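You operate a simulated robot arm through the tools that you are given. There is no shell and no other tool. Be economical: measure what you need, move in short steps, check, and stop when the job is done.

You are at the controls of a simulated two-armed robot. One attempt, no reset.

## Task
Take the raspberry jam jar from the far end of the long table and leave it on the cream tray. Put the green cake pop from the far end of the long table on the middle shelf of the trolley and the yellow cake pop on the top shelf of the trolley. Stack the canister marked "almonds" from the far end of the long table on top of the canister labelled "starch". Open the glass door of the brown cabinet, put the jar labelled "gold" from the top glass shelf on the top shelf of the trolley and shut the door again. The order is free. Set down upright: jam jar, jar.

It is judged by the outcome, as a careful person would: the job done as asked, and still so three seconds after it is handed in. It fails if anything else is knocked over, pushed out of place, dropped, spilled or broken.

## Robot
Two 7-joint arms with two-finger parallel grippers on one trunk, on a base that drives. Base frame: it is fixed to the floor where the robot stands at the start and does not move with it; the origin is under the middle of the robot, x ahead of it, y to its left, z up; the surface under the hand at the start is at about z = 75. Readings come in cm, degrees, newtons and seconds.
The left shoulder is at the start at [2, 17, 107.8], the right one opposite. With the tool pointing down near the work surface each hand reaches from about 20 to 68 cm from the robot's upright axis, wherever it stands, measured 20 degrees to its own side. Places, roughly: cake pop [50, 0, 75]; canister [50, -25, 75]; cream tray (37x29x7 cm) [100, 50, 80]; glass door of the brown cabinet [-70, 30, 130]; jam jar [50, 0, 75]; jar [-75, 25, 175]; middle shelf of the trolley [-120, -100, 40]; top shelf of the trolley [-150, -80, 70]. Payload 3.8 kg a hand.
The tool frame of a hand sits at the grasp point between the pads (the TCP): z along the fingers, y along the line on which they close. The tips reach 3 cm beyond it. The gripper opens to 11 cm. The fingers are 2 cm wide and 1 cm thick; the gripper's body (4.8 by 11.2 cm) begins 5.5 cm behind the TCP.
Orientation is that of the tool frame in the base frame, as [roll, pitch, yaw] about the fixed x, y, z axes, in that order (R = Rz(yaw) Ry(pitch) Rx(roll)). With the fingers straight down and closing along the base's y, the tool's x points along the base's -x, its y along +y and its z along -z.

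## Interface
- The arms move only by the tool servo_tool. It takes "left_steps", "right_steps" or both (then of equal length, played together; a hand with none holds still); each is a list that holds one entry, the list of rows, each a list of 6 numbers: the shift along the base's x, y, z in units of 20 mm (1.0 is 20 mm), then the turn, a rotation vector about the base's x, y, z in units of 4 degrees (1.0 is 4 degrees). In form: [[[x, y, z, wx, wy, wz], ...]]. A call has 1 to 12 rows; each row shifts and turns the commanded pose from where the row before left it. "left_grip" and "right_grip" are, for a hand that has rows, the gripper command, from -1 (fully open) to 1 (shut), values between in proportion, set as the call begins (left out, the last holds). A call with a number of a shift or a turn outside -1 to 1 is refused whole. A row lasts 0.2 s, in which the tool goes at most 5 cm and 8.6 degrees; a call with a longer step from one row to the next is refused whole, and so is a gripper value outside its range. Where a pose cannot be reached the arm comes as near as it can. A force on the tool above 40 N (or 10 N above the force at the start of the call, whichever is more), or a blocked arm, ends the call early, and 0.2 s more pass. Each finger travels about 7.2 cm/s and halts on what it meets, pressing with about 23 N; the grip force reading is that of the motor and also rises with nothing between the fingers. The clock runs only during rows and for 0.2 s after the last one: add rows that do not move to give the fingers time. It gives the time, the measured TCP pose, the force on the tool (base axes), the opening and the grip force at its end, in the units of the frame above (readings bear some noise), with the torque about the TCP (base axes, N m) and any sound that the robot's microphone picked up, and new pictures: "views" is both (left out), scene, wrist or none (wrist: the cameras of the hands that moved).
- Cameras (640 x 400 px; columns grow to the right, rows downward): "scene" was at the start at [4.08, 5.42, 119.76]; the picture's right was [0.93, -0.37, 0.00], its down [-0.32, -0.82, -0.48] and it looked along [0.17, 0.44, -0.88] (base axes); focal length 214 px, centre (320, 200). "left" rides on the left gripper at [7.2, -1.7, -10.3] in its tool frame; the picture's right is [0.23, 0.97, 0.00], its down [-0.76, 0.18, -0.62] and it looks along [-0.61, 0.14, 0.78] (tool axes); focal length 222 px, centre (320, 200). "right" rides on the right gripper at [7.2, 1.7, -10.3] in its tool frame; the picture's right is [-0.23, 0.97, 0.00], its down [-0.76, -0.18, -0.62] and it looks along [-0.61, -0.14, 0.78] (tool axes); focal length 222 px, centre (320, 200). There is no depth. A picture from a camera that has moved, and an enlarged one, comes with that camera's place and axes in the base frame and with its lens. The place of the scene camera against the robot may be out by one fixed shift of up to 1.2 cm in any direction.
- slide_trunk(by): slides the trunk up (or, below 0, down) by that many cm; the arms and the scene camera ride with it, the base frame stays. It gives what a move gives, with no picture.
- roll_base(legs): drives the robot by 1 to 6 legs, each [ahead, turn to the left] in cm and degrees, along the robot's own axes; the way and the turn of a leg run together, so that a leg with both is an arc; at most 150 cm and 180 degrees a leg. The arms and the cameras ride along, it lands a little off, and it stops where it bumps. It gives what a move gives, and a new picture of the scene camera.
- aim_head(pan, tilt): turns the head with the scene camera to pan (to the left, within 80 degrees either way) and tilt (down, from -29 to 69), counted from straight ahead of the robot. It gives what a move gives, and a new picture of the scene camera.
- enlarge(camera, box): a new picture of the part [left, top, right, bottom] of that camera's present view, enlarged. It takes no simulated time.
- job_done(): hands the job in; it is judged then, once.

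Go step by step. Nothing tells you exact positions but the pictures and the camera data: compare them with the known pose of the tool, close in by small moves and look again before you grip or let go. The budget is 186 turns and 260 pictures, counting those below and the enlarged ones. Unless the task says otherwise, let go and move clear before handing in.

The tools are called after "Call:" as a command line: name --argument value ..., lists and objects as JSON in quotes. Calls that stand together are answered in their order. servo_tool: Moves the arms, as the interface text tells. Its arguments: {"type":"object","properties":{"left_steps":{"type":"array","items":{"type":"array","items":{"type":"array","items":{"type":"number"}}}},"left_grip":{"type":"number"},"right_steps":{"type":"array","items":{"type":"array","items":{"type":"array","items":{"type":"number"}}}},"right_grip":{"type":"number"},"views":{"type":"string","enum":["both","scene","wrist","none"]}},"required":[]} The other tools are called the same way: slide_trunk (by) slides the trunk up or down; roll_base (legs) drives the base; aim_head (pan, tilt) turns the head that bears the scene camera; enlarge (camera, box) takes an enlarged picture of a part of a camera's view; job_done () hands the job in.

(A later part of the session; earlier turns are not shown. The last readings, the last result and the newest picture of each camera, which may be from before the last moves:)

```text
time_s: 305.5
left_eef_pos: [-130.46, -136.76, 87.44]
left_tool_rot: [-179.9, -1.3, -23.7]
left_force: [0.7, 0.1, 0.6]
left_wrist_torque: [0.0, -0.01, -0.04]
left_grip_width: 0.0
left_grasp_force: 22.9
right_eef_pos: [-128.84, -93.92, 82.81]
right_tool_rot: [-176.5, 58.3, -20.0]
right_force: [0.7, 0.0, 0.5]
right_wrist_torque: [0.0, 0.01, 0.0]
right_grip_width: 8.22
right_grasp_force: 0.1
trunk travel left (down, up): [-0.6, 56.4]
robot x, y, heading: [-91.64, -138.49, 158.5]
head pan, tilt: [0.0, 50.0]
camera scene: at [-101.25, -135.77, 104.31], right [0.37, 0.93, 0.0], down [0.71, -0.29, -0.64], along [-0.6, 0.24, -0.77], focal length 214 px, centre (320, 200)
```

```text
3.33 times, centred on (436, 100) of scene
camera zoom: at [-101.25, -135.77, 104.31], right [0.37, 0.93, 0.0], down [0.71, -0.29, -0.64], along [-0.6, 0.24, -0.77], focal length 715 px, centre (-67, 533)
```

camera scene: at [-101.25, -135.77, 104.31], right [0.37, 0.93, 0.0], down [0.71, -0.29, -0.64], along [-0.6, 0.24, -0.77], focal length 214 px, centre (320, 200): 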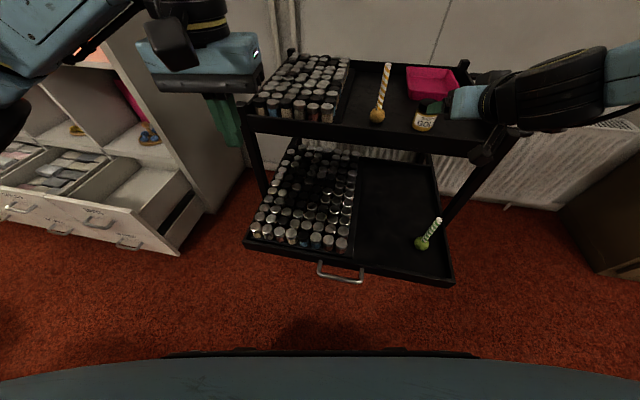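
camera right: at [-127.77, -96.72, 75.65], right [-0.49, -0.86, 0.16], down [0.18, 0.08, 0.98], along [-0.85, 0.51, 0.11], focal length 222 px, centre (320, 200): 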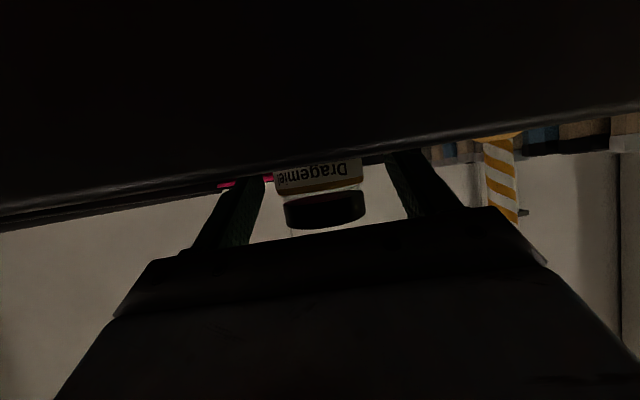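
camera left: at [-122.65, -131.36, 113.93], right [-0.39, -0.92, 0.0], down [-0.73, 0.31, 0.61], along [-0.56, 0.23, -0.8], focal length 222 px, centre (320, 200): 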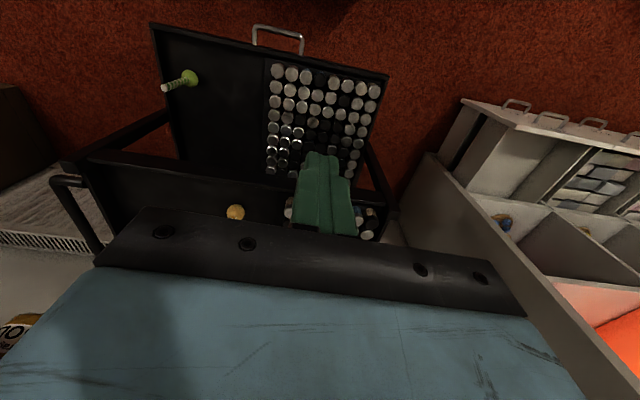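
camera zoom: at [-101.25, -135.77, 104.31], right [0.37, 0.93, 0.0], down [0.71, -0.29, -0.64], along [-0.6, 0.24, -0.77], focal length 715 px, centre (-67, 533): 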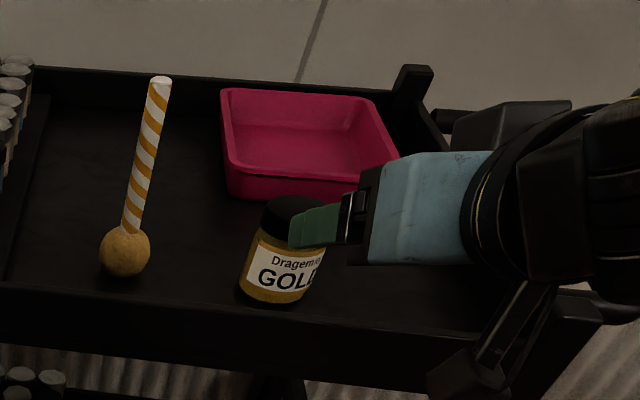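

The gold jar stands upright on the top shelf. I raise the trunk, clear away and check all.

Call:
slide_trunk --by 35

Call:
roll_base --legs '[[-6, 0]]'

Call:
enlarge --camera "scene" --box '[220, 120, 480, 300]'

```text
time_s: 308.9
left_eef_pos: [-130.48, -136.77, 122.35]
left_tool_rot: [-179.9, -1.3, -23.8]
left_force: [-0.6, 0.8, -0.2]
left_wrist_torque: [-0.01, 0.06, 0.01]
left_grip_width: 0.01
left_grasp_force: 22.3
right_eef_pos: [-129.0, -93.97, 117.87]
right_tool_rot: [-176.6, 58.3, -20.1]
right_force: [-0.2, 0.4, 0.8]
right_wrist_torque: [0.0, -0.01, -0.02]
right_grip_width: 8.28
right_grasp_force: 0.0
trunk travel left (down, up): [-35.6, 21.4]
robot x, y, heading: [-91.43, -139.46, 158.3]
head pan, tilt: [0.0, 50.0]
```

```text
time_s: 309.9
left_eef_pos: [-124.99, -139.0, 122.56]
left_tool_rot: [-179.9, -1.2, -23.8]
left_force: [-0.2, -0.3, 0.8]
left_wrist_torque: [0.01, 0.03, 0.0]
left_grip_width: 0.01
left_grasp_force: 23.0
right_eef_pos: [-123.27, -96.22, 117.95]
right_tool_rot: [-176.7, 58.3, -20.0]
right_force: [0.1, -0.6, 0.0]
right_wrist_torque: [0.01, 0.01, 0.02]
right_grip_width: 8.27
right_grasp_force: 0.0
trunk travel left (down, up): [-35.6, 21.4]
robot x, y, heading: [-86.32, -141.25, 158.1]
head pan, tilt: [0.0, 50.0]
camera scene: at [-95.58, -138.05, 139.32], right [0.37, 0.93, 0.0], down [0.71, -0.29, -0.64], along [-0.6, 0.24, -0.77], focal length 214 px, centre (320, 200)
```

scene: 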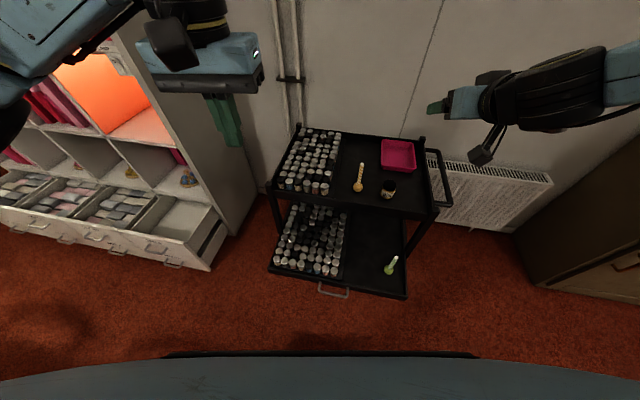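

```text
2.22 times, centred on (350, 210) of scene
camera zoom: at [-95.58, -138.05, 139.32], right [0.37, 0.93, 0.0], down [0.71, -0.29, -0.64], along [-0.6, 0.24, -0.77], focal length 477 px, centre (253, 178)
```

zoom: 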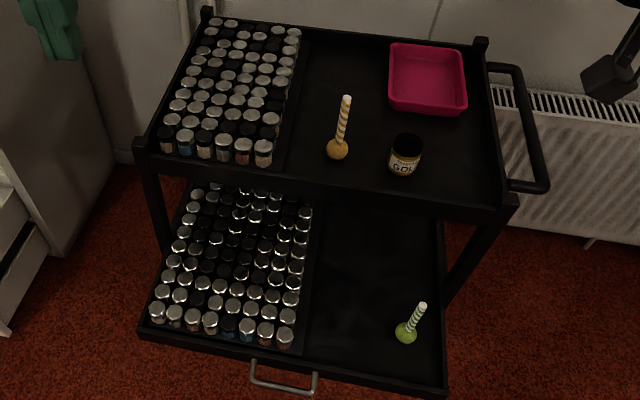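

All three items on the trolley stand well. For closing the door I'll hook its free edge with the right hand from the outside, so I turn that hand back to pointing down, close it, and raise the trunk.

Call:
servo_tool --right_steps '[[[0.3, 0, 0, -0.4, -1, 0], [0.3, 0, 0, -0.4, -1, 0], [0.3, 0, 0, -0.4, -1, 0], [0.3, 0, 0, -0.4, -1, 0], [0.3, 0, 0, -0.4, -1, 0], [0.3, 0, 0, -0.4, -1, 0], [0.3, 0, 0, -0.4, -1, 0], [0.3, 0, 0, -0.4, -1, 0], [0.3, 0, 0, -0.4, -1, 0], [0.3, 0, 0, -0.4, -1, 0], [0.3, 0, 0, -0.4, -1, 0], [0.3, 0, 0, -0.4, -1, 0]]]' --right_grip 1 --views "none"

Call:
servo_tool --right_steps '[[[0, 0, 0, -0.4, -1, 0], [0, 0, 0, -0.24, -0.6, 0]]]' --views "none"

Call:
roll_base --legs '[[0, -97], [115, 0]]'

Call:
slide_trunk --by 18

```text
time_s: 312.5
left_eef_pos: [-125.04, -139.06, 122.39]
left_tool_rot: [-179.9, -1.3, -23.7]
left_force: [-0.7, 0.4, 0.8]
left_wrist_torque: [-0.03, -0.01, 0.01]
left_grip_width: 0.0
left_grasp_force: 22.6
right_eef_pos: [-116.27, -96.12, 118.02]
right_tool_rot: [-178.1, 6.6, -20.8]
right_force: [-0.5, -0.2, 0.0]
right_wrist_torque: [-0.01, -0.03, -0.01]
right_grip_width: 0.03
right_grasp_force: 23.1
trunk travel left (down, up): [-35.6, 21.4]
robot x, y, heading: [-86.26, -141.35, 158.6]
head pan, tilt: [0.0, 50.0]
```

```text
time_s: 313.1
left_eef_pos: [-125.17, -138.89, 122.45]
left_tool_rot: [-180.0, -1.3, -23.8]
left_force: [-0.2, 0.1, -0.1]
left_wrist_torque: [0.02, 0.0, -0.01]
left_grip_width: 0.0
left_grasp_force: 23.0
right_eef_pos: [-116.21, -96.12, 117.87]
right_tool_rot: [-178.2, -0.3, -20.8]
right_force: [0.6, 0.3, -0.7]
right_wrist_torque: [0.02, 0.01, 0.02]
right_grip_width: 0.0
right_grasp_force: 23.4
trunk travel left (down, up): [-35.6, 21.4]
robot x, y, heading: [-86.15, -140.99, 157.9]
head pan, tilt: [0.0, 50.0]
```

```text
time_s: 323.0
left_eef_pos: [-23.25, -2.46, 122.45]
left_tool_rot: [-179.8, -1.3, -121.1]
left_force: [0.5, -0.3, 0.4]
left_wrist_torque: [-0.01, -0.01, 0.03]
left_grip_width: 0.0
left_grasp_force: 22.9
right_eef_pos: [17.99, -16.73, 117.93]
right_tool_rot: [-178.1, -0.1, -118.3]
right_force: [0.2, -0.2, -0.1]
right_wrist_torque: [0.01, 0.03, 0.04]
right_grip_width: 0.0
right_grasp_force: 22.7
trunk travel left (down, up): [-35.6, 21.4]
robot x, y, heading: [-30.52, -40.95, 60.7]
head pan, tilt: [0.0, 50.0]
camera scene: at [-25.91, -32.82, 139.3], right [0.87, -0.49, 0.0], down [-0.37, -0.67, -0.64], along [0.31, 0.56, -0.77], focal length 214 px, centre (320, 200)
```

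scene: 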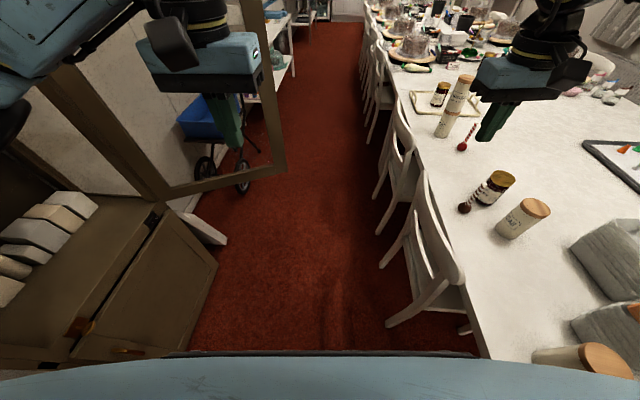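

```text
time_s: 325.0
left_eef_pos: [-23.17, -2.51, 140.38]
left_tool_rot: [-180.0, -1.3, -121.0]
left_force: [1.0, 0.1, -0.2]
left_wrist_torque: [-0.01, 0.0, -0.03]
left_grip_width: 0.02
left_grasp_force: 23.0
right_eef_pos: [18.0, -16.89, 135.87]
right_tool_rot: [-178.1, -0.1, -118.2]
right_force: [0.5, -0.3, 0.4]
right_wrist_torque: [-0.01, -0.03, 0.01]
right_grip_width: 0.0
right_grasp_force: 22.6
trunk travel left (down, up): [-53.6, 3.4]
robot x, y, heading: [-30.47, -40.73, 61.0]
head pan, tilt: [0.0, 50.0]
```

The door's free end is at about n=-28 from me; to push it shut I must get to its right side. I'll turn to face back along the wall and pass in reverse with the right arm stretched out narrow.

Call:
roll_base --legs '[[0, 175]]'

Call:
aim_head --pan -40 --tilt 35

```text
time_s: 332.6
left_eef_pos: [-40.19, -78.47, 140.44]
left_tool_rot: [-179.8, -1.5, 54.6]
left_force: [-0.1, 0.3, -1.0]
left_wrist_torque: [0.01, -0.01, -0.05]
left_grip_width: 0.02
left_grasp_force: 22.5
right_eef_pos: [-80.17, -61.16, 136.07]
right_tool_rot: [-178.0, -0.3, 57.5]
right_force: [0.4, 0.8, 0.2]
right_wrist_torque: [-0.01, 0.01, 0.0]
right_grip_width: 0.0
right_grasp_force: 22.6
trunk travel left (down, up): [-53.6, 3.4]
robot x, y, heading: [-30.54, -40.87, -123.5]
head pan, tilt: [0.0, 50.0]
camera scene: at [-36.12, -49.56, 157.31], right [-0.83, 0.55, 0.0], down [0.42, 0.64, -0.64], along [-0.36, -0.54, -0.77], focal length 214 px, centre (320, 200)
```

scene: 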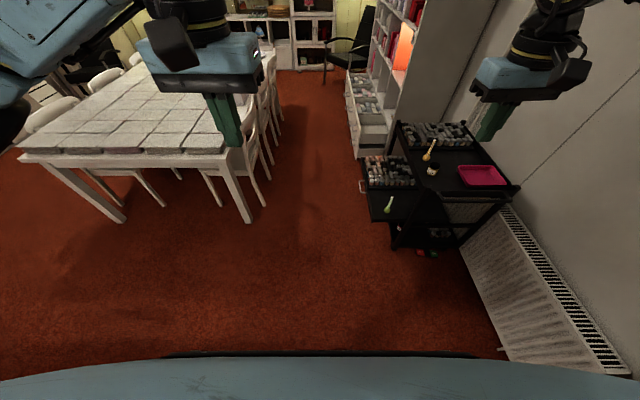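

```text
time_s: 333.7
left_eef_pos: [-40.25, -78.46, 140.38]
left_tool_rot: [-179.9, -1.3, 54.5]
left_force: [0.6, -0.5, -1.0]
left_wrist_torque: [0.04, 0.01, 0.03]
left_grip_width: 0.01
left_grasp_force: 23.2
right_eef_pos: [-80.34, -61.02, 135.89]
right_tool_rot: [-178.0, -0.2, 57.5]
right_force: [-0.9, 0.3, 0.2]
right_wrist_torque: [0.02, 0.02, -0.03]
right_grip_width: 0.01
right_grasp_force: 23.1
trunk travel left (down, up): [-53.6, 3.4]
robot x, y, heading: [-30.45, -41.06, -123.5]
head pan, tilt: [-40.0, 35.0]
camera scene: at [-40.31, -45.65, 159.48], right [-0.28, 0.96, 0.0], down [0.55, 0.16, -0.82], along [-0.79, -0.23, -0.57], focal length 214 px, centre (320, 200)
```

scene: 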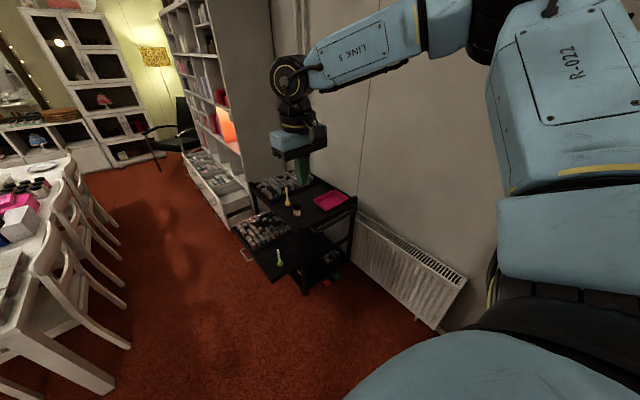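

The right elbow is held high and close in, so the arm is fairly narrow. I stretch the right hand forward, then reverse past the door's end in two legs, keeping slightly toward the chairs.

Call:
servo_tool --right_steps '[[[0.1, -0.97, -0.4, 0, 0, 0], [0.1, -0.97, -0.4, 0, 0, 0], [0.1, -0.97, -0.4, 0, 0, 0], [0.1, -0.97, -0.4, 0, 0, 0], [0.1, -0.97, -0.4, 0, 0, 0], [0.1, -0.97, -0.4, 0, 0, 0], [0.1, -0.97, -0.4, 0, 0, 0], [0.1, -0.97, -0.4, 0, 0, 0]]]' --views "none"

Call:
roll_base --legs '[[0, -4], [-60, 0], [0, 3.5]]'

Call:
aim_head --pan -75 --tilt 15

```text
time_s: 335.5
left_eef_pos: [-40.2, -78.4, 140.45]
left_tool_rot: [-179.9, -1.4, 54.6]
left_force: [0.8, -0.3, 0.2]
left_wrist_torque: [-0.03, 0.01, -0.01]
left_grip_width: 0.0
left_grasp_force: 22.6
right_eef_pos: [-79.05, -72.16, 130.62]
right_tool_rot: [-178.1, -0.2, 57.5]
right_force: [-0.6, 0.4, 0.0]
right_wrist_torque: [-0.01, 0.04, -0.01]
right_grip_width: 0.0
right_grasp_force: 22.9
right hand out of reach, approached as far as the arm can: row 6, 7, 8
trunk travel left (down, up): [-53.6, 3.4]
robot x, y, heading: [-30.78, -40.49, -123.6]
head pan, tilt: [-40.0, 35.0]
```

```text
time_s: 339.8
left_eef_pos: [-4.16, -30.88, 140.34]
left_tool_rot: [-180.0, -1.3, 54.0]
left_force: [0.4, 0.1, -0.3]
left_wrist_torque: [-0.03, -0.04, -0.05]
left_grip_width: 0.0
left_grasp_force: 23.4
right_eef_pos: [-42.9, -24.18, 130.69]
right_tool_rot: [-178.2, -0.1, 56.9]
right_force: [-0.6, -0.4, -0.8]
right_wrist_torque: [-0.01, 0.02, 0.0]
right_grip_width: 0.02
right_grasp_force: 23.6
trunk travel left (down, up): [-53.6, 3.4]
robot x, y, heading: [6.43, 6.63, -123.9]
head pan, tilt: [-40.0, 35.0]
camera scene: at [-3.98, 1.86, 159.47], right [-0.27, 0.96, 0.0], down [0.55, 0.16, -0.82], along [-0.79, -0.22, -0.57], focal length 214 px, centre (320, 200)
```

scene: 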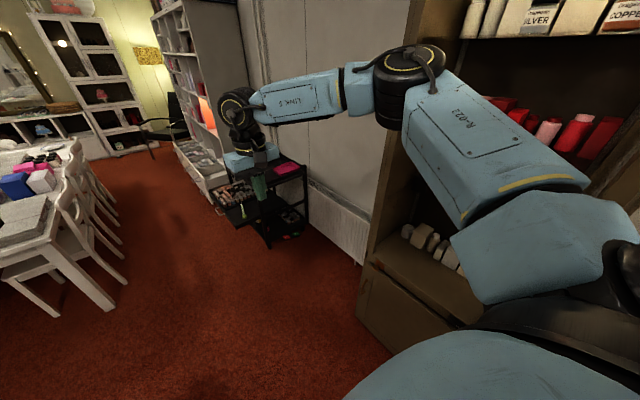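

```text
time_s: 340.8
left_eef_pos: [-4.15, -30.85, 140.36]
left_tool_rot: [-179.8, -1.3, 54.0]
left_force: [0.3, -1.1, 0.2]
left_wrist_torque: [0.0, 0.01, 0.01]
left_grip_width: 0.0
left_grasp_force: 23.6
right_eef_pos: [-42.87, -24.16, 130.57]
right_tool_rot: [-178.2, -0.2, 56.9]
right_force: [-0.2, 0.3, 0.5]
right_wrist_torque: [0.01, 0.01, 0.02]
right_grip_width: 0.0
right_grasp_force: 22.9
trunk travel left (down, up): [-53.6, 3.4]
robot x, y, heading: [5.99, 6.86, -124.0]
head pan, tilt: [-75.0, 15.0]
camera scene: at [-4.28, 7.32, 162.67], right [0.33, 0.95, 0.0], down [0.25, -0.08, -0.97], along [-0.91, 0.32, -0.26], focal length 214 px, centre (320, 200)
```

scene: 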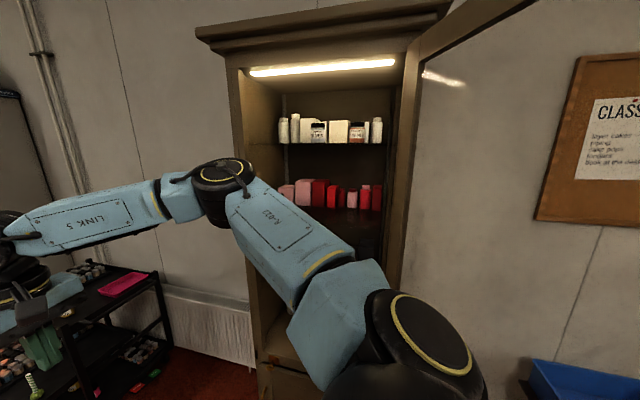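

The elbow would still catch the door. Better: from here I can swing the right hand around over the table side (turning left) so it meets the door from outside and pushes it toward closing. First I shift away from the chairs and stretch/lower the right hand and tuck the left.

Call:
roll_base --legs '[[0, -10], [25, 0], [0, 10], [-9, 0]]'

Call:
servo_tool --right_steps '[[[-0.3, -0.5, -1, 0, 0, 0], [-0.3, -0.5, -1, 0, 0, 0], [-0.3, -0.5, -1, 0, 0, 0], [-0.3, -0.5, -1, 0, 0, 0], [-0.3, -0.5, -0.5, 0, 0, 0], [-0.3, -0.5, 0, 0, 0, 0]]]' --left_steps '[[[0.8, -0.2, 0, 0, 0, 0], [0.8, -0.2, 0, 0, 0, 0], [0.8, 0.1, 0, 0, 0, 0], [0.8, 0.4, 0, 0, 0, 0], [0.8, 0.6, 0, 0, 0, 0], [0.8, 0.6, 0, 0, 0, 0]]]' --views "none"

```text
time_s: 342.0
left_eef_pos: [-10.46, -28.45, 140.43]
left_tool_rot: [-179.9, -1.2, 44.0]
left_force: [0.6, 0.6, 0.4]
left_wrist_torque: [0.0, -0.03, -0.04]
left_grip_width: 0.01
left_grasp_force: 22.8
right_eef_pos: [-47.38, -15.16, 130.74]
right_tool_rot: [-178.2, -0.1, 47.0]
right_force: [0.1, 0.6, 0.9]
right_wrist_torque: [0.01, 0.02, 0.02]
right_grip_width: 0.0
right_grasp_force: 23.2
trunk travel left (down, up): [-53.6, 3.4]
robot x, y, heading: [6.04, 6.62, -134.1]
head pan, tilt: [-75.0, 15.0]
stopped in leg 1: the robot was blocked; the commanded pose is now the measured one
camera scene: at [-3.91, 9.08, 162.67], right [0.49, 0.87, 0.0], down [0.23, -0.13, -0.97], along [-0.84, 0.47, -0.26], focal length 214 px, centre (320, 200)
```

scene: 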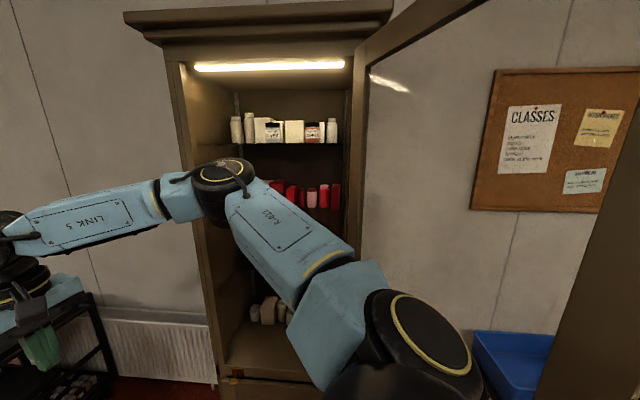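

```text
time_s: 343.4
left_eef_pos: [-0.79, -25.93, 140.39]
left_tool_rot: [-179.9, -1.2, 44.0]
left_force: [-0.6, 0.1, 0.0]
left_wrist_torque: [-0.01, -0.01, 0.01]
left_grip_width: 0.0
left_grasp_force: 22.8
right_eef_pos: [-49.25, -13.11, 124.19]
right_tool_rot: [-178.2, 0.0, 47.0]
right_force: [0.3, -0.5, 0.2]
right_wrist_torque: [0.0, 0.01, 0.02]
right_grip_width: 0.0
right_grasp_force: 23.3
right hand out of reach, approached as far as the arm can: row 1, 2, 3, 4, 5, 6
trunk travel left (down, up): [-53.6, 3.4]
robot x, y, heading: [6.49, 6.74, -133.9]
head pan, tilt: [-75.0, 15.0]
```

A chair foot stopped the turn. I drive straight forward away from it first.

Call:
roll_base --legs '[[24, 0]]'

Call:
aim_head --pan 75 --tilt 45

```text
time_s: 345.2
left_eef_pos: [-17.51, -43.13, 140.4]
left_tool_rot: [-179.8, -1.3, 44.1]
left_force: [0.0, -0.6, 0.1]
left_wrist_torque: [0.0, 0.01, -0.01]
left_grip_width: 0.0
left_grasp_force: 22.7
right_eef_pos: [-65.95, -30.48, 124.22]
right_tool_rot: [-178.2, 0.0, 47.0]
right_force: [0.3, -0.1, 0.1]
right_wrist_torque: [-0.01, -0.01, 0.03]
right_grip_width: 0.03
right_grasp_force: 22.5
trunk travel left (down, up): [-53.6, 3.4]
robot x, y, heading: [-10.41, -10.33, -134.1]
head pan, tilt: [-75.0, 15.0]
camera scene: at [-20.55, -8.15, 162.68], right [0.49, 0.87, 0.0], down [0.23, -0.13, -0.97], along [-0.84, 0.47, -0.26], focal length 214 px, centre (320, 200)
```

scene: 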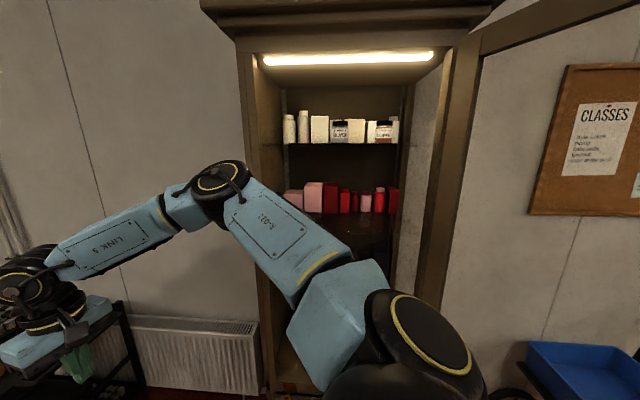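

```text
time_s: 347.5
left_eef_pos: [-17.52, -43.02, 140.49]
left_tool_rot: [-179.9, -1.2, 44.0]
left_force: [0.1, 1.0, -0.2]
left_wrist_torque: [0.01, 0.02, -0.03]
left_grip_width: 0.0
left_grasp_force: 23.1
right_eef_pos: [-65.97, -30.46, 124.18]
right_tool_rot: [-178.3, -0.1, 46.9]
right_force: [-0.8, 1.2, -0.4]
right_wrist_torque: [-0.01, -0.02, 0.0]
right_grip_width: 0.0
right_grasp_force: 23.1
trunk travel left (down, up): [-53.6, 3.4]
robot x, y, heading: [-10.55, -10.64, -133.9]
head pan, tilt: [75.0, 45.0]
camera scene: at [-8.24, -19.7, 158.0], right [-0.86, -0.51, 0.0], down [-0.36, 0.61, -0.71], along [0.36, -0.61, -0.71], focal length 214 px, centre (320, 200)
```

scene: 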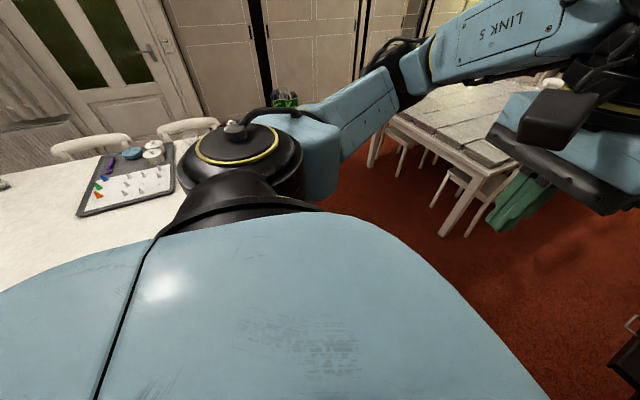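

I'm clear of the chairs now. I try to stretch the right hand further (and lower) so I can hook the door from a safer distance.

Call:
servo_tool --right_steps '[[[0, 0, -1, 0, 0, 0], [0, 0, -1, 0, 0, 0], [0, 0, -1, 0, 0, 0], [0, 0, -1, 0, 0, 0], [-0.6, -0.3, -0.5, 0, 0, 0], [-0.7, -0.3, -0.5, 0, 0, 0], [-0.7, -0.3, 0, 0, 0, 0], [-0.7, -0.3, 0, 0, 0, 0], [-0.7, -0.3, 0, 0, 0, 0], [-0.7, -0.3, 0, 0, 0, 0]]]' --views "none"

```text
time_s: 349.7
left_eef_pos: [-17.63, -43.15, 140.52]
left_tool_rot: [-179.9, -1.2, 44.0]
left_force: [-0.2, 0.3, -0.2]
left_wrist_torque: [0.02, -0.02, -0.01]
left_grip_width: 0.0
left_grasp_force: 22.8
right_eef_pos: [-71.59, -25.89, 119.28]
right_tool_rot: [-178.2, -0.1, 47.1]
right_force: [0.0, -0.4, -0.5]
right_wrist_torque: [0.04, 0.02, 0.01]
right_grip_width: 0.0
right_grasp_force: 23.2
right hand out of reach, approached as far as the arm can: row 1, 2, 3, 4, 5, 6, 7, 8, 9, 10
trunk travel left (down, up): [-53.6, 3.4]
robot x, y, heading: [-10.6, -10.71, -133.9]
head pan, tilt: [75.0, 45.0]
```

I reverse a little and swing the body left so that the right hand comes around over the table side to the outside of the door.

Call:
roll_base --legs '[[0, 10], [-6, 0], [0, 150], [0, 72]]'

Call:
aim_head --pan -30 --tilt 25

```text
time_s: 356.8
left_eef_pos: [15.1, 19.18, 140.4]
left_tool_rot: [-180.0, -1.4, -165.4]
left_force: [-0.1, 0.3, 0.1]
left_wrist_torque: [0.04, -0.02, 0.02]
left_grip_width: 0.01
left_grasp_force: 23.5
right_eef_pos: [54.12, -21.4, 119.06]
right_tool_rot: [-178.4, -0.1, -161.6]
right_force: [0.5, -0.4, -0.5]
right_wrist_torque: [0.03, 0.01, -0.01]
right_grip_width: 0.0
right_grasp_force: 23.0
trunk travel left (down, up): [-53.6, 3.4]
robot x, y, heading: [-6.63, -5.57, 17.2]
head pan, tilt: [75.0, 45.0]
stopped in leg 3: the robot was blocked; the commanded pose is now the measured one
camera scene: at [-5.34, 2.42, 158.01], right [1.0, 0.04, 0.0], down [0.02, -0.71, -0.71], along [-0.03, 0.71, -0.71], focal length 214 px, centre (320, 200)
```

scene: 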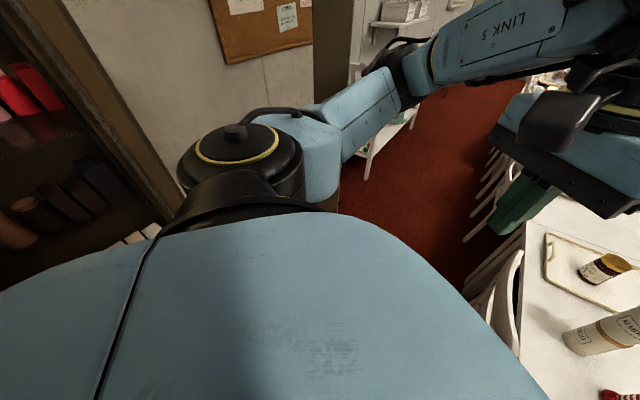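

```text
time_s: 358.6
left_eef_pos: [14.97, 19.26, 140.44]
left_tool_rot: [-179.9, -1.4, -165.1]
left_force: [-0.1, -0.5, -0.3]
left_wrist_torque: [0.04, 0.0, 0.0]
left_grip_width: 0.02
left_grasp_force: 23.1
right_eef_pos: [54.19, -21.44, 119.05]
right_tool_rot: [-178.4, -0.1, -161.5]
right_force: [1.1, 0.7, -0.1]
right_wrist_torque: [-0.01, 0.01, 0.0]
right_grip_width: 0.0
right_grasp_force: 22.7
trunk travel left (down, up): [-53.6, 3.4]
robot x, y, heading: [-7.54, -5.63, 17.3]
head pan, tilt: [-30.0, 25.0]
camera scene: at [4.06, -7.78, 161.01], right [-0.22, -0.98, 0.0], down [-0.42, 0.09, -0.9], along [0.88, -0.2, -0.43], focal length 214 px, centre (320, 200)
```

scene: 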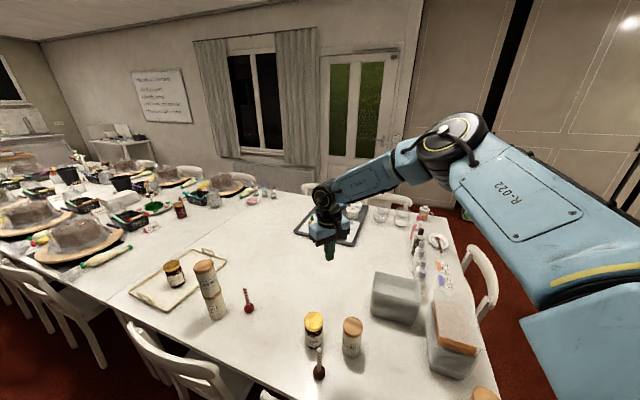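

The left elbow, not the table, blocked against the door's edge. I'll back out the way I came, turn around left of the cabinet, and come up so only the right arm passes the door's end.

Call:
roll_base --legs '[[0, -141], [42, 0], [0, 90], [0, 91]]'

Call:
aim_head --pan 10 --tilt 35

```text
time_s: 374.7
left_eef_pos: [-29.62, -7.2, 140.39]
left_tool_rot: [-179.9, -1.2, -126.8]
left_force: [-0.1, -0.6, 0.2]
left_wrist_torque: [0.04, 0.01, 0.0]
left_grip_width: 0.01
left_grasp_force: 23.2
right_eef_pos: [26.58, -14.52, 119.23]
right_tool_rot: [-178.4, 0.1, -123.1]
right_force: [-0.7, -0.2, -0.4]
right_wrist_torque: [0.01, 0.02, -0.04]
right_grip_width: 0.0
right_grasp_force: 22.9
trunk travel left (down, up): [-53.6, 3.4]
robot x, y, heading: [-31.13, -40.01, 55.6]
head pan, tilt: [-30.0, 25.0]
camera scene: at [-21.88, -35.04, 161.05], right [0.43, -0.9, 0.0], down [-0.38, -0.18, -0.91], along [0.82, 0.39, -0.42], focal length 214 px, centre (320, 200)
```

scene: 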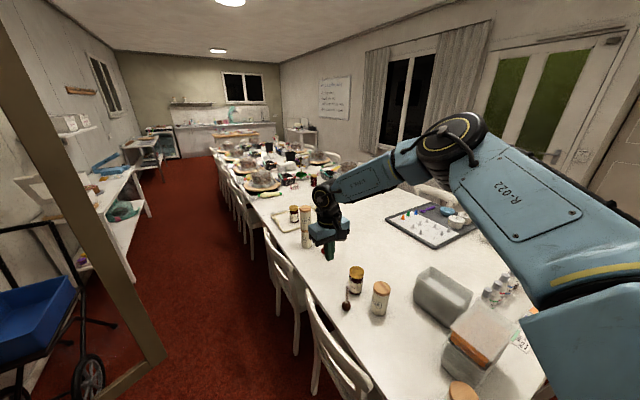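

```text
time_s: 375.8
left_eef_pos: [-29.44, -7.12, 140.37]
left_tool_rot: [-180.0, -1.2, -126.8]
left_force: [0.2, 1.4, 0.3]
left_wrist_torque: [0.0, 0.02, 0.03]
left_grip_width: 0.02
left_grasp_force: 23.2
right_eef_pos: [26.33, -14.5, 119.3]
right_tool_rot: [-178.3, 0.1, -123.1]
right_force: [0.4, -1.2, -1.3]
right_wrist_torque: [0.03, 0.01, 0.01]
right_grip_width: 0.0
right_grasp_force: 23.4
trunk travel left (down, up): [-53.6, 3.4]
robot x, y, heading: [-30.6, -39.96, 55.8]
head pan, tilt: [10.0, 35.0]
camera scene: at [-26.54, -31.02, 159.48], right [0.91, -0.41, 0.0], down [-0.24, -0.52, -0.82], along [0.34, 0.75, -0.57], focal length 214 px, centre (320, 200)
```

scene: 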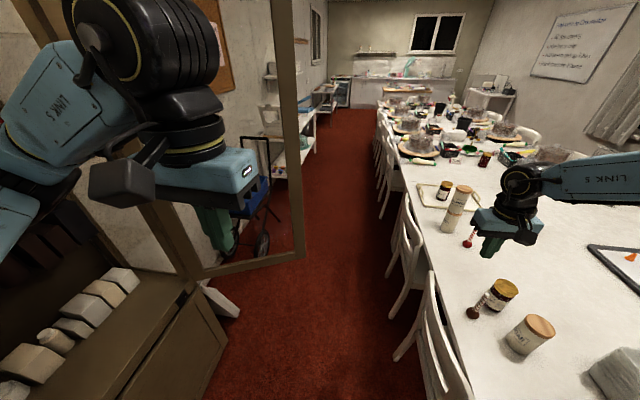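

Good line-up: door end at n≈-29, a≈41. I drive forward 41 cm and swing left 62° so the right hand comes round the outside of the door end.

Call:
roll_base --legs '[[41, 0], [0, 62]]'

Call:
aim_head --pan -40 --tilt 25

```text
time_s: 378.3
left_eef_pos: [-7.14, 25.29, 140.41]
left_tool_rot: [-180.0, -1.2, -126.4]
left_force: [0.3, -1.0, 0.3]
left_wrist_torque: [0.01, -0.01, 0.0]
left_grip_width: 0.0
left_grasp_force: 23.1
right_eef_pos: [48.91, 17.91, 119.38]
right_tool_rot: [-178.4, 0.3, -123.1]
right_force: [-0.4, 0.9, 0.5]
right_wrist_torque: [-0.02, 0.0, 0.0]
right_grip_width: 0.02
right_grasp_force: 22.9
trunk travel left (down, up): [-53.6, 3.4]
robot x, y, heading: [-8.47, -7.73, 55.8]
head pan, tilt: [10.0, 35.0]
stopped in leg 1: the robot was blocked; the commanded pose is now the measured one
camera scene: at [-4.11, 1.3, 159.52], right [0.91, -0.41, 0.0], down [-0.24, -0.52, -0.82], along [0.34, 0.75, -0.57], focal length 214 px, centre (320, 200)
```

scene: 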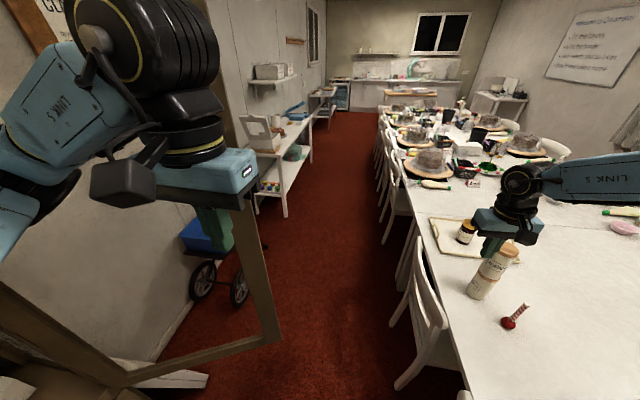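

```text
time_s: 379.5
left_eef_pos: [-7.21, 25.24, 140.5]
left_tool_rot: [180.0, -1.3, -126.5]
left_force: [-0.1, -0.6, -0.4]
left_wrist_torque: [-0.01, -0.01, 0.01]
left_grip_width: 0.0
left_grasp_force: 23.2
right_eef_pos: [48.83, 17.85, 119.48]
right_tool_rot: [-178.4, 0.3, -123.0]
right_force: [-0.2, -0.7, -0.8]
right_wrist_torque: [0.0, 0.01, -0.02]
right_grip_width: 0.0
right_grasp_force: 22.8
trunk travel left (down, up): [-53.6, 3.4]
robot x, y, heading: [-8.82, -7.39, 56.0]
head pan, tilt: [-40.0, 25.0]
camera scene: at [1.11, -4.24, 161.07], right [0.27, -0.96, 0.0], down [-0.41, -0.11, -0.91], along [0.87, 0.25, -0.42], focal length 214 px, centre (320, 200)
```

scene: 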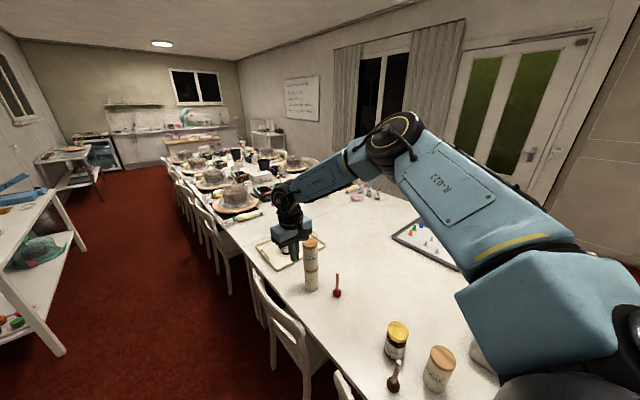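

I'm 1.5 cm short of the goal, which is fine. I now swing left in place.

Call:
roll_base --legs '[[0, 62]]'

Call:
aim_head --pan -20 --tilt 20

```text
time_s: 382.6
left_eef_pos: [-36.91, 9.51, 140.38]
left_tool_rot: [-179.9, -1.5, -64.7]
left_force: [-0.6, -0.3, 0.1]
left_wrist_torque: [-0.01, -0.01, 0.01]
left_grip_width: 0.01
left_grasp_force: 22.9
right_eef_pos: [-4.06, 55.44, 119.36]
right_tool_rot: [-178.3, 0.0, -61.1]
right_force: [-0.2, -1.0, 0.1]
right_wrist_torque: [0.01, 0.04, -0.03]
right_grip_width: 0.01
right_grasp_force: 23.2
trunk travel left (down, up): [-53.6, 3.4]
robot x, y, heading: [-8.72, -7.29, 117.3]
head pan, tilt: [-40.0, 25.0]
camera scene: at [-7.92, 2.92, 161.06], right [0.98, -0.21, 0.0], down [-0.09, -0.41, -0.91], along [0.19, 0.89, -0.42], focal length 214 px, centre (320, 200)
```

scene: 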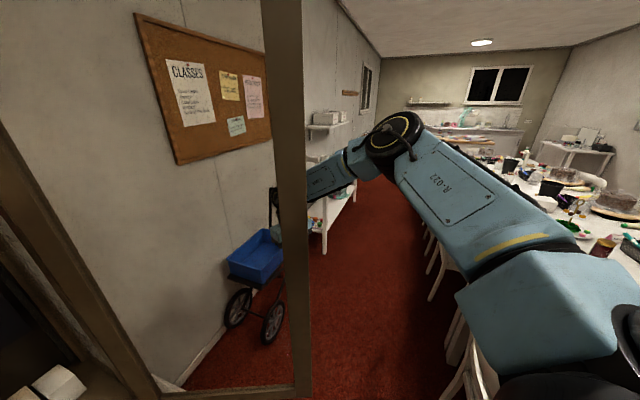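

```text
time_s: 383.4
left_eef_pos: [-37.12, 9.51, 140.38]
left_tool_rot: [-179.9, -1.4, -64.5]
left_force: [-0.3, -0.3, 0.1]
left_wrist_torque: [0.0, 0.02, 0.03]
left_grip_width: 0.0
left_grasp_force: 23.2
right_eef_pos: [-4.12, 55.54, 119.34]
right_tool_rot: [-178.3, 0.1, -61.0]
right_force: [0.8, 0.0, 0.4]
right_wrist_torque: [0.03, -0.01, 0.0]
right_grip_width: 0.01
right_grasp_force: 23.2
trunk travel left (down, up): [-53.6, 3.4]
robot x, y, heading: [-8.65, -7.33, 117.7]
head pan, tilt: [-20.0, 20.0]
camera scene: at [-11.09, 3.16, 161.86], right [0.99, 0.13, 0.0], down [0.05, -0.34, -0.94], along [-0.13, 0.93, -0.34], focal length 214 px, centre (320, 200)
```

scene: 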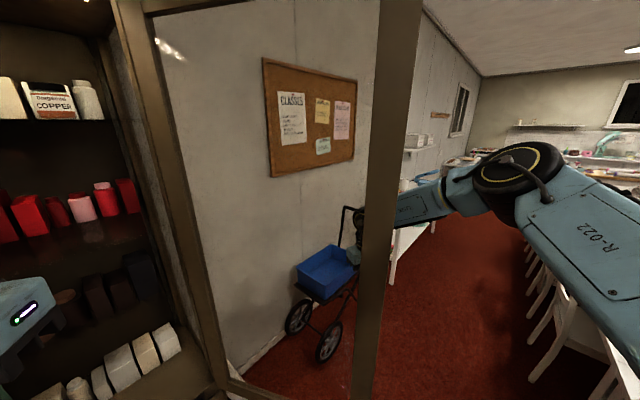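

The right hand is now outside the open door, seen through its glass. I pull the hand along the wall direction to swing the door shut gently.

Call:
servo_tool --right_steps '[[[-0.45, -0.66, 0, 0, 0, 0], [-0.45, -0.66, 0, 0, 0, 0], [-0.45, -0.66, 0, 0, 0, 0], [-0.45, -0.66, 0, 0, 0, 0], [-0.45, -0.66, 0, 0, 0, 0], [-0.45, -0.66, 0, 0, 0, 0], [-0.45, -0.66, 0, 0, 0, 0], [-0.45, -0.66, 0, 0, 0, 0], [-0.45, -0.66, 0, 0, 0, 0], [-0.45, -0.66, 0, 0, 0, 0], [-0.45, -0.66, 0, 0, 0, 0], [-0.45, -0.66, 0, 0, 0, 0]]]' --views "scene"

```text
time_s: 386.0
left_eef_pos: [-37.1, 9.37, 140.36]
left_tool_rot: [-179.9, -1.4, -64.7]
left_force: [0.7, 0.0, 0.6]
left_wrist_torque: [-0.03, 0.01, 0.01]
left_grip_width: 0.0
left_grasp_force: 23.0
right_eef_pos: [-12.7, 39.06, 120.75]
right_tool_rot: [-178.4, 0.2, -61.1]
right_force: [0.7, 0.6, 0.1]
right_wrist_torque: [0.0, 0.02, 0.0]
right_grip_width: 0.01
right_grasp_force: 22.7
right hand out of reach, approached as far as the arm can: row 8, 9, 10, 11, 12
trunk travel left (down, up): [-53.6, 3.4]
robot x, y, heading: [-8.44, -7.29, 117.8]
head pan, tilt: [-20.0, 20.0]
camera scene: at [-11.11, 3.11, 161.87], right [0.99, 0.13, 0.0], down [0.05, -0.34, -0.94], along [-0.13, 0.93, -0.34], focal length 214 px, centre (320, 200)
```

scene: 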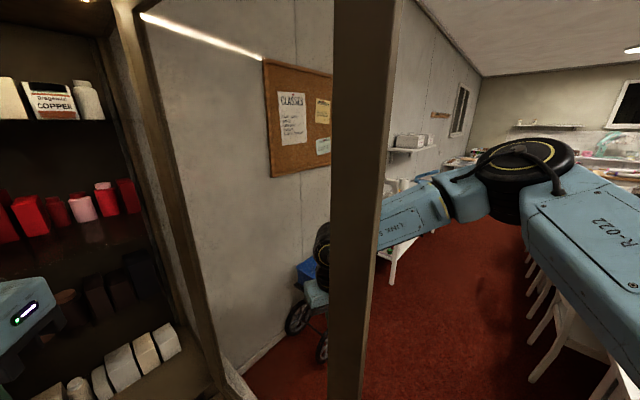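

The door is moving (about 95° now). I tuck the left hand out of its path, then rotate the base left in small steps to push on.

Call:
servo_tool --left_steps '[[[-0.75, -0.95, 0, 0, 0, 0], [-0.75, -0.95, 0, 0, 0, 0], [-0.75, -0.95, 0, 0, 0, 0], [-0.75, -0.95, 0, 0, 0, 0], [-0.75, -0.95, 0, 0, 0, 0], [-0.75, -0.95, 0, 0, 0, 0], [-0.75, -0.95, 0, 0, 0, 0], [-0.75, -0.95, 0, 0, 0, 0]]]' --views "none"

Call:
roll_base --legs '[[0, 5], [0, 5], [0, 5], [0, 5]]'

```text
time_s: 387.8
left_eef_pos: [-49.02, -5.81, 140.45]
left_tool_rot: [-179.9, -1.4, -64.7]
left_force: [-0.3, -0.5, -0.6]
left_wrist_torque: [-0.01, 0.02, 0.0]
left_grip_width: 0.0
left_grasp_force: 23.0
right_eef_pos: [-12.67, 38.96, 120.88]
right_tool_rot: [-178.4, 0.2, -61.1]
right_force: [-0.6, 0.0, 0.0]
right_wrist_torque: [-0.02, -0.01, 0.03]
right_grip_width: 0.0
right_grasp_force: 23.1
trunk travel left (down, up): [-53.6, 3.4]
robot x, y, heading: [-8.28, -7.64, 117.9]
head pan, tilt: [-20.0, 20.0]
```

```text
time_s: 390.2
left_eef_pos: [-47.22, -19.53, 140.4]
left_tool_rot: [-179.9, -1.5, -44.6]
left_force: [-0.5, -0.2, 0.0]
left_wrist_torque: [0.03, 0.0, 0.02]
left_grip_width: 0.0
left_grasp_force: 23.2
right_eef_pos: [-28.2, 34.96, 120.7]
right_tool_rot: [-178.4, 0.3, -41.2]
right_force: [0.0, -0.9, 0.0]
right_wrist_torque: [-0.02, -0.04, 0.0]
right_grip_width: 0.0
right_grasp_force: 23.1
trunk travel left (down, up): [-53.6, 3.4]
robot x, y, heading: [-8.64, -7.46, 137.6]
head pan, tilt: [-20.0, 20.0]
camera scene: at [-14.72, 1.77, 161.86], right [0.89, 0.46, 0.0], down [0.16, -0.3, -0.94], along [-0.44, 0.83, -0.34], focal length 214 px, centre (320, 200)
```

scene: 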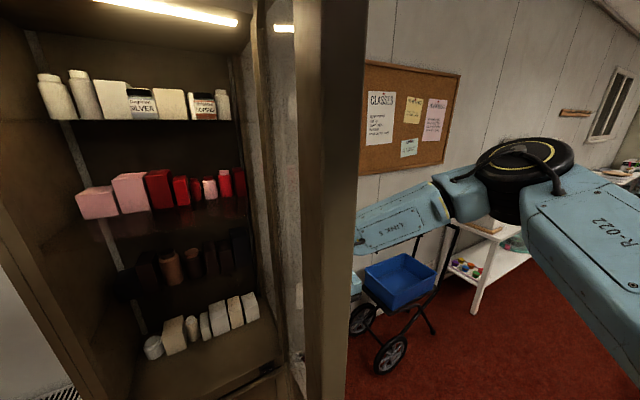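

Door about 77° and still following the hand. I rotate on.

Call:
roll_base --legs '[[0, 5], [0, 5], [0, 5], [0, 5], [0, 5]]'

```text
time_s: 393.1
left_eef_pos: [-38.36, -34.74, 140.36]
left_tool_rot: [-179.9, -1.4, -19.7]
left_force: [-0.3, -0.3, -1.2]
left_wrist_torque: [0.01, 0.0, 0.0]
left_grip_width: 0.0
left_grasp_force: 22.3
right_eef_pos: [-44.32, 22.68, 120.69]
right_tool_rot: [-178.4, 0.2, -16.3]
right_force: [-0.2, 0.0, 0.9]
right_wrist_torque: [0.02, 0.0, -0.06]
right_grip_width: 0.0
right_grasp_force: 23.3
trunk travel left (down, up): [-53.6, 3.4]
robot x, y, heading: [-8.28, -7.28, 162.6]
head pan, tilt: [-20.0, 20.0]
camera scene: at [-18.24, -1.58, 161.86], right [0.61, 0.79, 0.0], down [0.27, -0.21, -0.94], along [-0.75, 0.57, -0.34], focal length 214 px, centre (320, 200)
```

scene: 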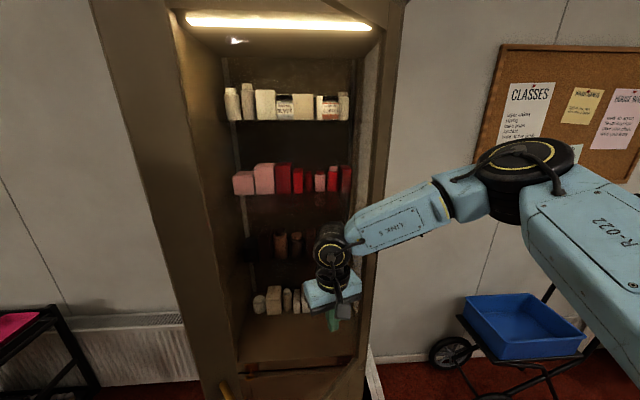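

The door has swung to about 30° open, with the hand on its outside. I retract and raise the right hand, then reposition to the left to push it fully shut by the stile.

Call:
servo_tool --right_steps '[[[0.77, -0.64, 0.6, 0, 0, 0], [0.77, -0.64, 0.6, 0, 0, 0], [0.77, -0.64, 0.6, 0, 0, 0], [0.77, -0.64, 0.6, 0, 0, 0], [0.77, -0.64, 0.6, 0, 0, 0], [0.77, -0.64, 0.6, 0, 0, 0]]]' --views "none"

Call:
roll_base --legs '[[0, 73], [46, 0], [0, -85]]'

Call:
aim_head --pan -30 --tilt 15

```text
time_s: 394.5
left_eef_pos: [-38.27, -34.77, 140.44]
left_tool_rot: [-179.9, -1.5, -19.7]
left_force: [-0.2, -0.4, -0.2]
left_wrist_torque: [-0.07, 0.02, 0.05]
left_grip_width: 0.01
left_grasp_force: 23.5
right_eef_pos: [-34.97, 14.93, 127.91]
right_tool_rot: [-178.4, 0.2, -16.2]
right_force: [0.0, 0.0, 0.1]
right_wrist_torque: [-0.03, 0.0, 0.02]
right_grip_width: 0.0
right_grasp_force: 23.3
trunk travel left (down, up): [-53.6, 3.4]
robot x, y, heading: [-8.88, -7.42, 162.8]
head pan, tilt: [-20.0, 20.0]
```

```text
time_s: 404.0
left_eef_pos: [-69.52, -65.71, 140.45]
left_tool_rot: [-180.0, -1.5, -31.8]
left_force: [-0.8, 0.2, 0.0]
left_wrist_torque: [0.0, -0.03, 0.01]
left_grip_width: 0.01
left_grasp_force: 23.0
right_eef_pos: [-55.75, -17.78, 127.89]
right_tool_rot: [-178.4, 0.2, -28.3]
right_force: [0.5, 1.0, 0.3]
right_wrist_torque: [0.05, 0.0, 0.02]
right_grip_width: 0.0
right_grasp_force: 23.5
trunk travel left (down, up): [-53.6, 3.4]
robot x, y, heading: [-34.49, -45.31, 150.4]
head pan, tilt: [-20.0, 20.0]
camera scene: at [-42.82, -37.69, 161.86], right [0.76, 0.65, 0.0], down [0.22, -0.26, -0.94], along [-0.61, 0.71, -0.34], focal length 214 px, centre (320, 200)
```

scene: 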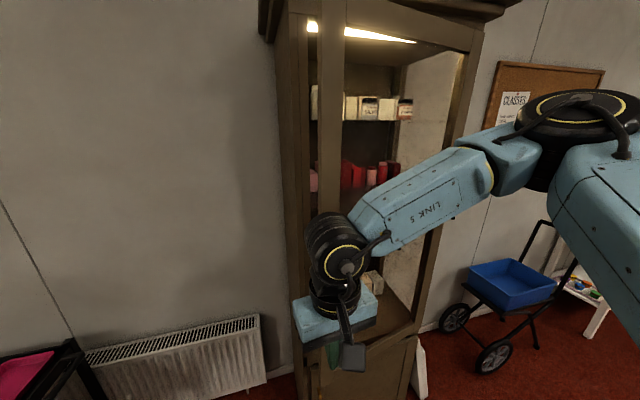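

```text
time_s: 404.8
left_eef_pos: [-69.5, -65.79, 140.35]
left_tool_rot: [-179.9, -1.6, -31.8]
left_force: [0.3, 0.4, -0.7]
left_wrist_torque: [0.0, -0.02, 0.02]
left_grip_width: 0.02
left_grasp_force: 22.8
right_eef_pos: [-55.79, -17.81, 127.96]
right_tool_rot: [-178.4, 0.3, -28.4]
right_force: [0.4, -0.5, 0.4]
right_wrist_torque: [0.0, -0.01, -0.03]
right_grip_width: 0.0
right_grasp_force: 22.7
trunk travel left (down, up): [-53.6, 3.4]
robot x, y, heading: [-34.48, -44.97, 150.5]
head pan, tilt: [-30.0, 15.0]
camera scene: at [-41.52, -36.73, 162.68], right [0.86, 0.51, 0.0], down [0.13, -0.22, -0.97], along [-0.49, 0.83, -0.26], focal length 214 px, centre (320, 200)
```

scene: 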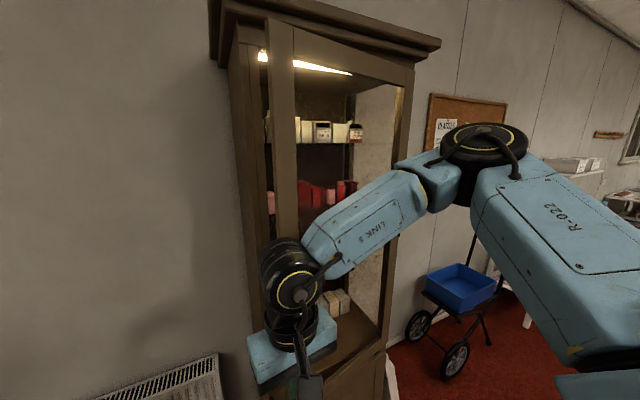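

The door is nearly shut (~13°). I place the closed right hand in front of the stile above the handle and push it home.

Call:
servo_tool --right_steps '[[[-0.58, 1, 0, 0, 0, 0], [-0.58, 1, 0, 0, 0, 0], [-0.58, 1, 0, 0, 0, 0], [-0.58, 1, 0, 0, 0, 0], [-0.58, 1, 0, 0, 0, 0], [-0.58, 1, 0, 0, 0, 0], [-0.58, 1, 0, 0, 0, 0], [-0.58, 1, 0, 0, 0, 0], [-0.58, 1, 0, 0, 0, 0]]]' --views "none"

Call:
servo_tool --right_steps '[[[-0.42, 0.28, 0, 0, 0, 0], [-0.42, 0.28, 0, 0, 0, 0], [-0.42, 0.28, 0, 0, 0, 0], [-0.42, 0.28, 0, 0, 0, 0], [-0.42, 0.28, 0, 0, 0, 0], [-0.42, 0.28, 0, 0, 0, 0]]]'

```text
time_s: 406.8
left_eef_pos: [-69.57, -65.64, 140.35]
left_tool_rot: [-179.9, -1.5, -31.8]
left_force: [0.2, -0.1, 0.6]
left_wrist_torque: [-0.01, -0.01, 0.01]
left_grip_width: 0.01
left_grasp_force: 23.1
right_eef_pos: [-66.26, 0.22, 127.9]
right_tool_rot: [-178.3, 0.2, -28.4]
right_force: [-0.7, 0.3, -0.8]
right_wrist_torque: [-0.05, 0.01, 0.01]
right_grip_width: 0.0
right_grasp_force: 23.1
trunk travel left (down, up): [-53.6, 3.4]
robot x, y, heading: [-34.39, -45.41, 150.3]
head pan, tilt: [-30.0, 15.0]
```

```text
time_s: 408.1
left_eef_pos: [-69.57, -65.8, 140.33]
left_tool_rot: [-180.0, -1.5, -31.8]
left_force: [-0.5, 0.0, 0.4]
left_wrist_torque: [-0.01, -0.01, -0.01]
left_grip_width: 0.0
left_grasp_force: 22.9
right_eef_pos: [-68.97, 3.69, 128.42]
right_tool_rot: [-178.4, 0.2, -28.3]
right_force: [0.3, 0.5, 0.1]
right_wrist_torque: [-0.02, -0.01, -0.02]
right_grip_width: 0.01
right_grasp_force: 22.9
right hand out of reach, approached as far as the arm can: row 4, 5, 6
trunk travel left (down, up): [-53.6, 3.4]
robot x, y, heading: [-34.93, -45.07, 150.3]
head pan, tilt: [-30.0, 15.0]
camera scene: at [-41.52, -36.71, 162.68], right [0.86, 0.51, 0.0], down [0.13, -0.22, -0.97], along [-0.49, 0.83, -0.26], focal length 214 px, centre (320, 200)
camera right: at [-63.46, -1.64, 138.64], right [-0.66, -0.75, -0.03], down [-0.59, 0.5, 0.63], along [-0.46, 0.43, -0.78], focal length 222 px, centre (320, 200)
```

scene: 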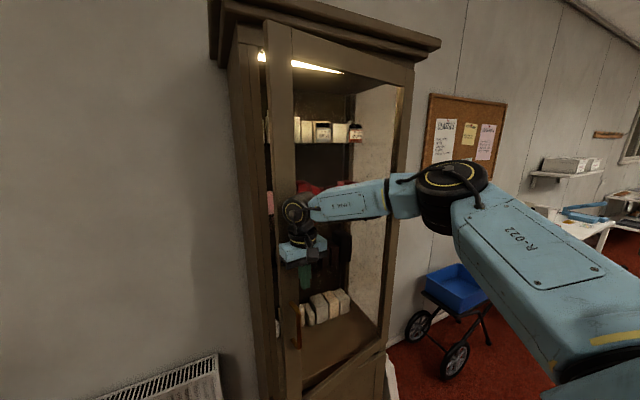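
right: 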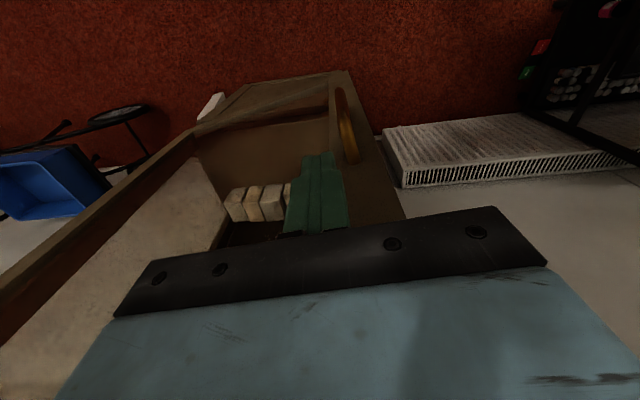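

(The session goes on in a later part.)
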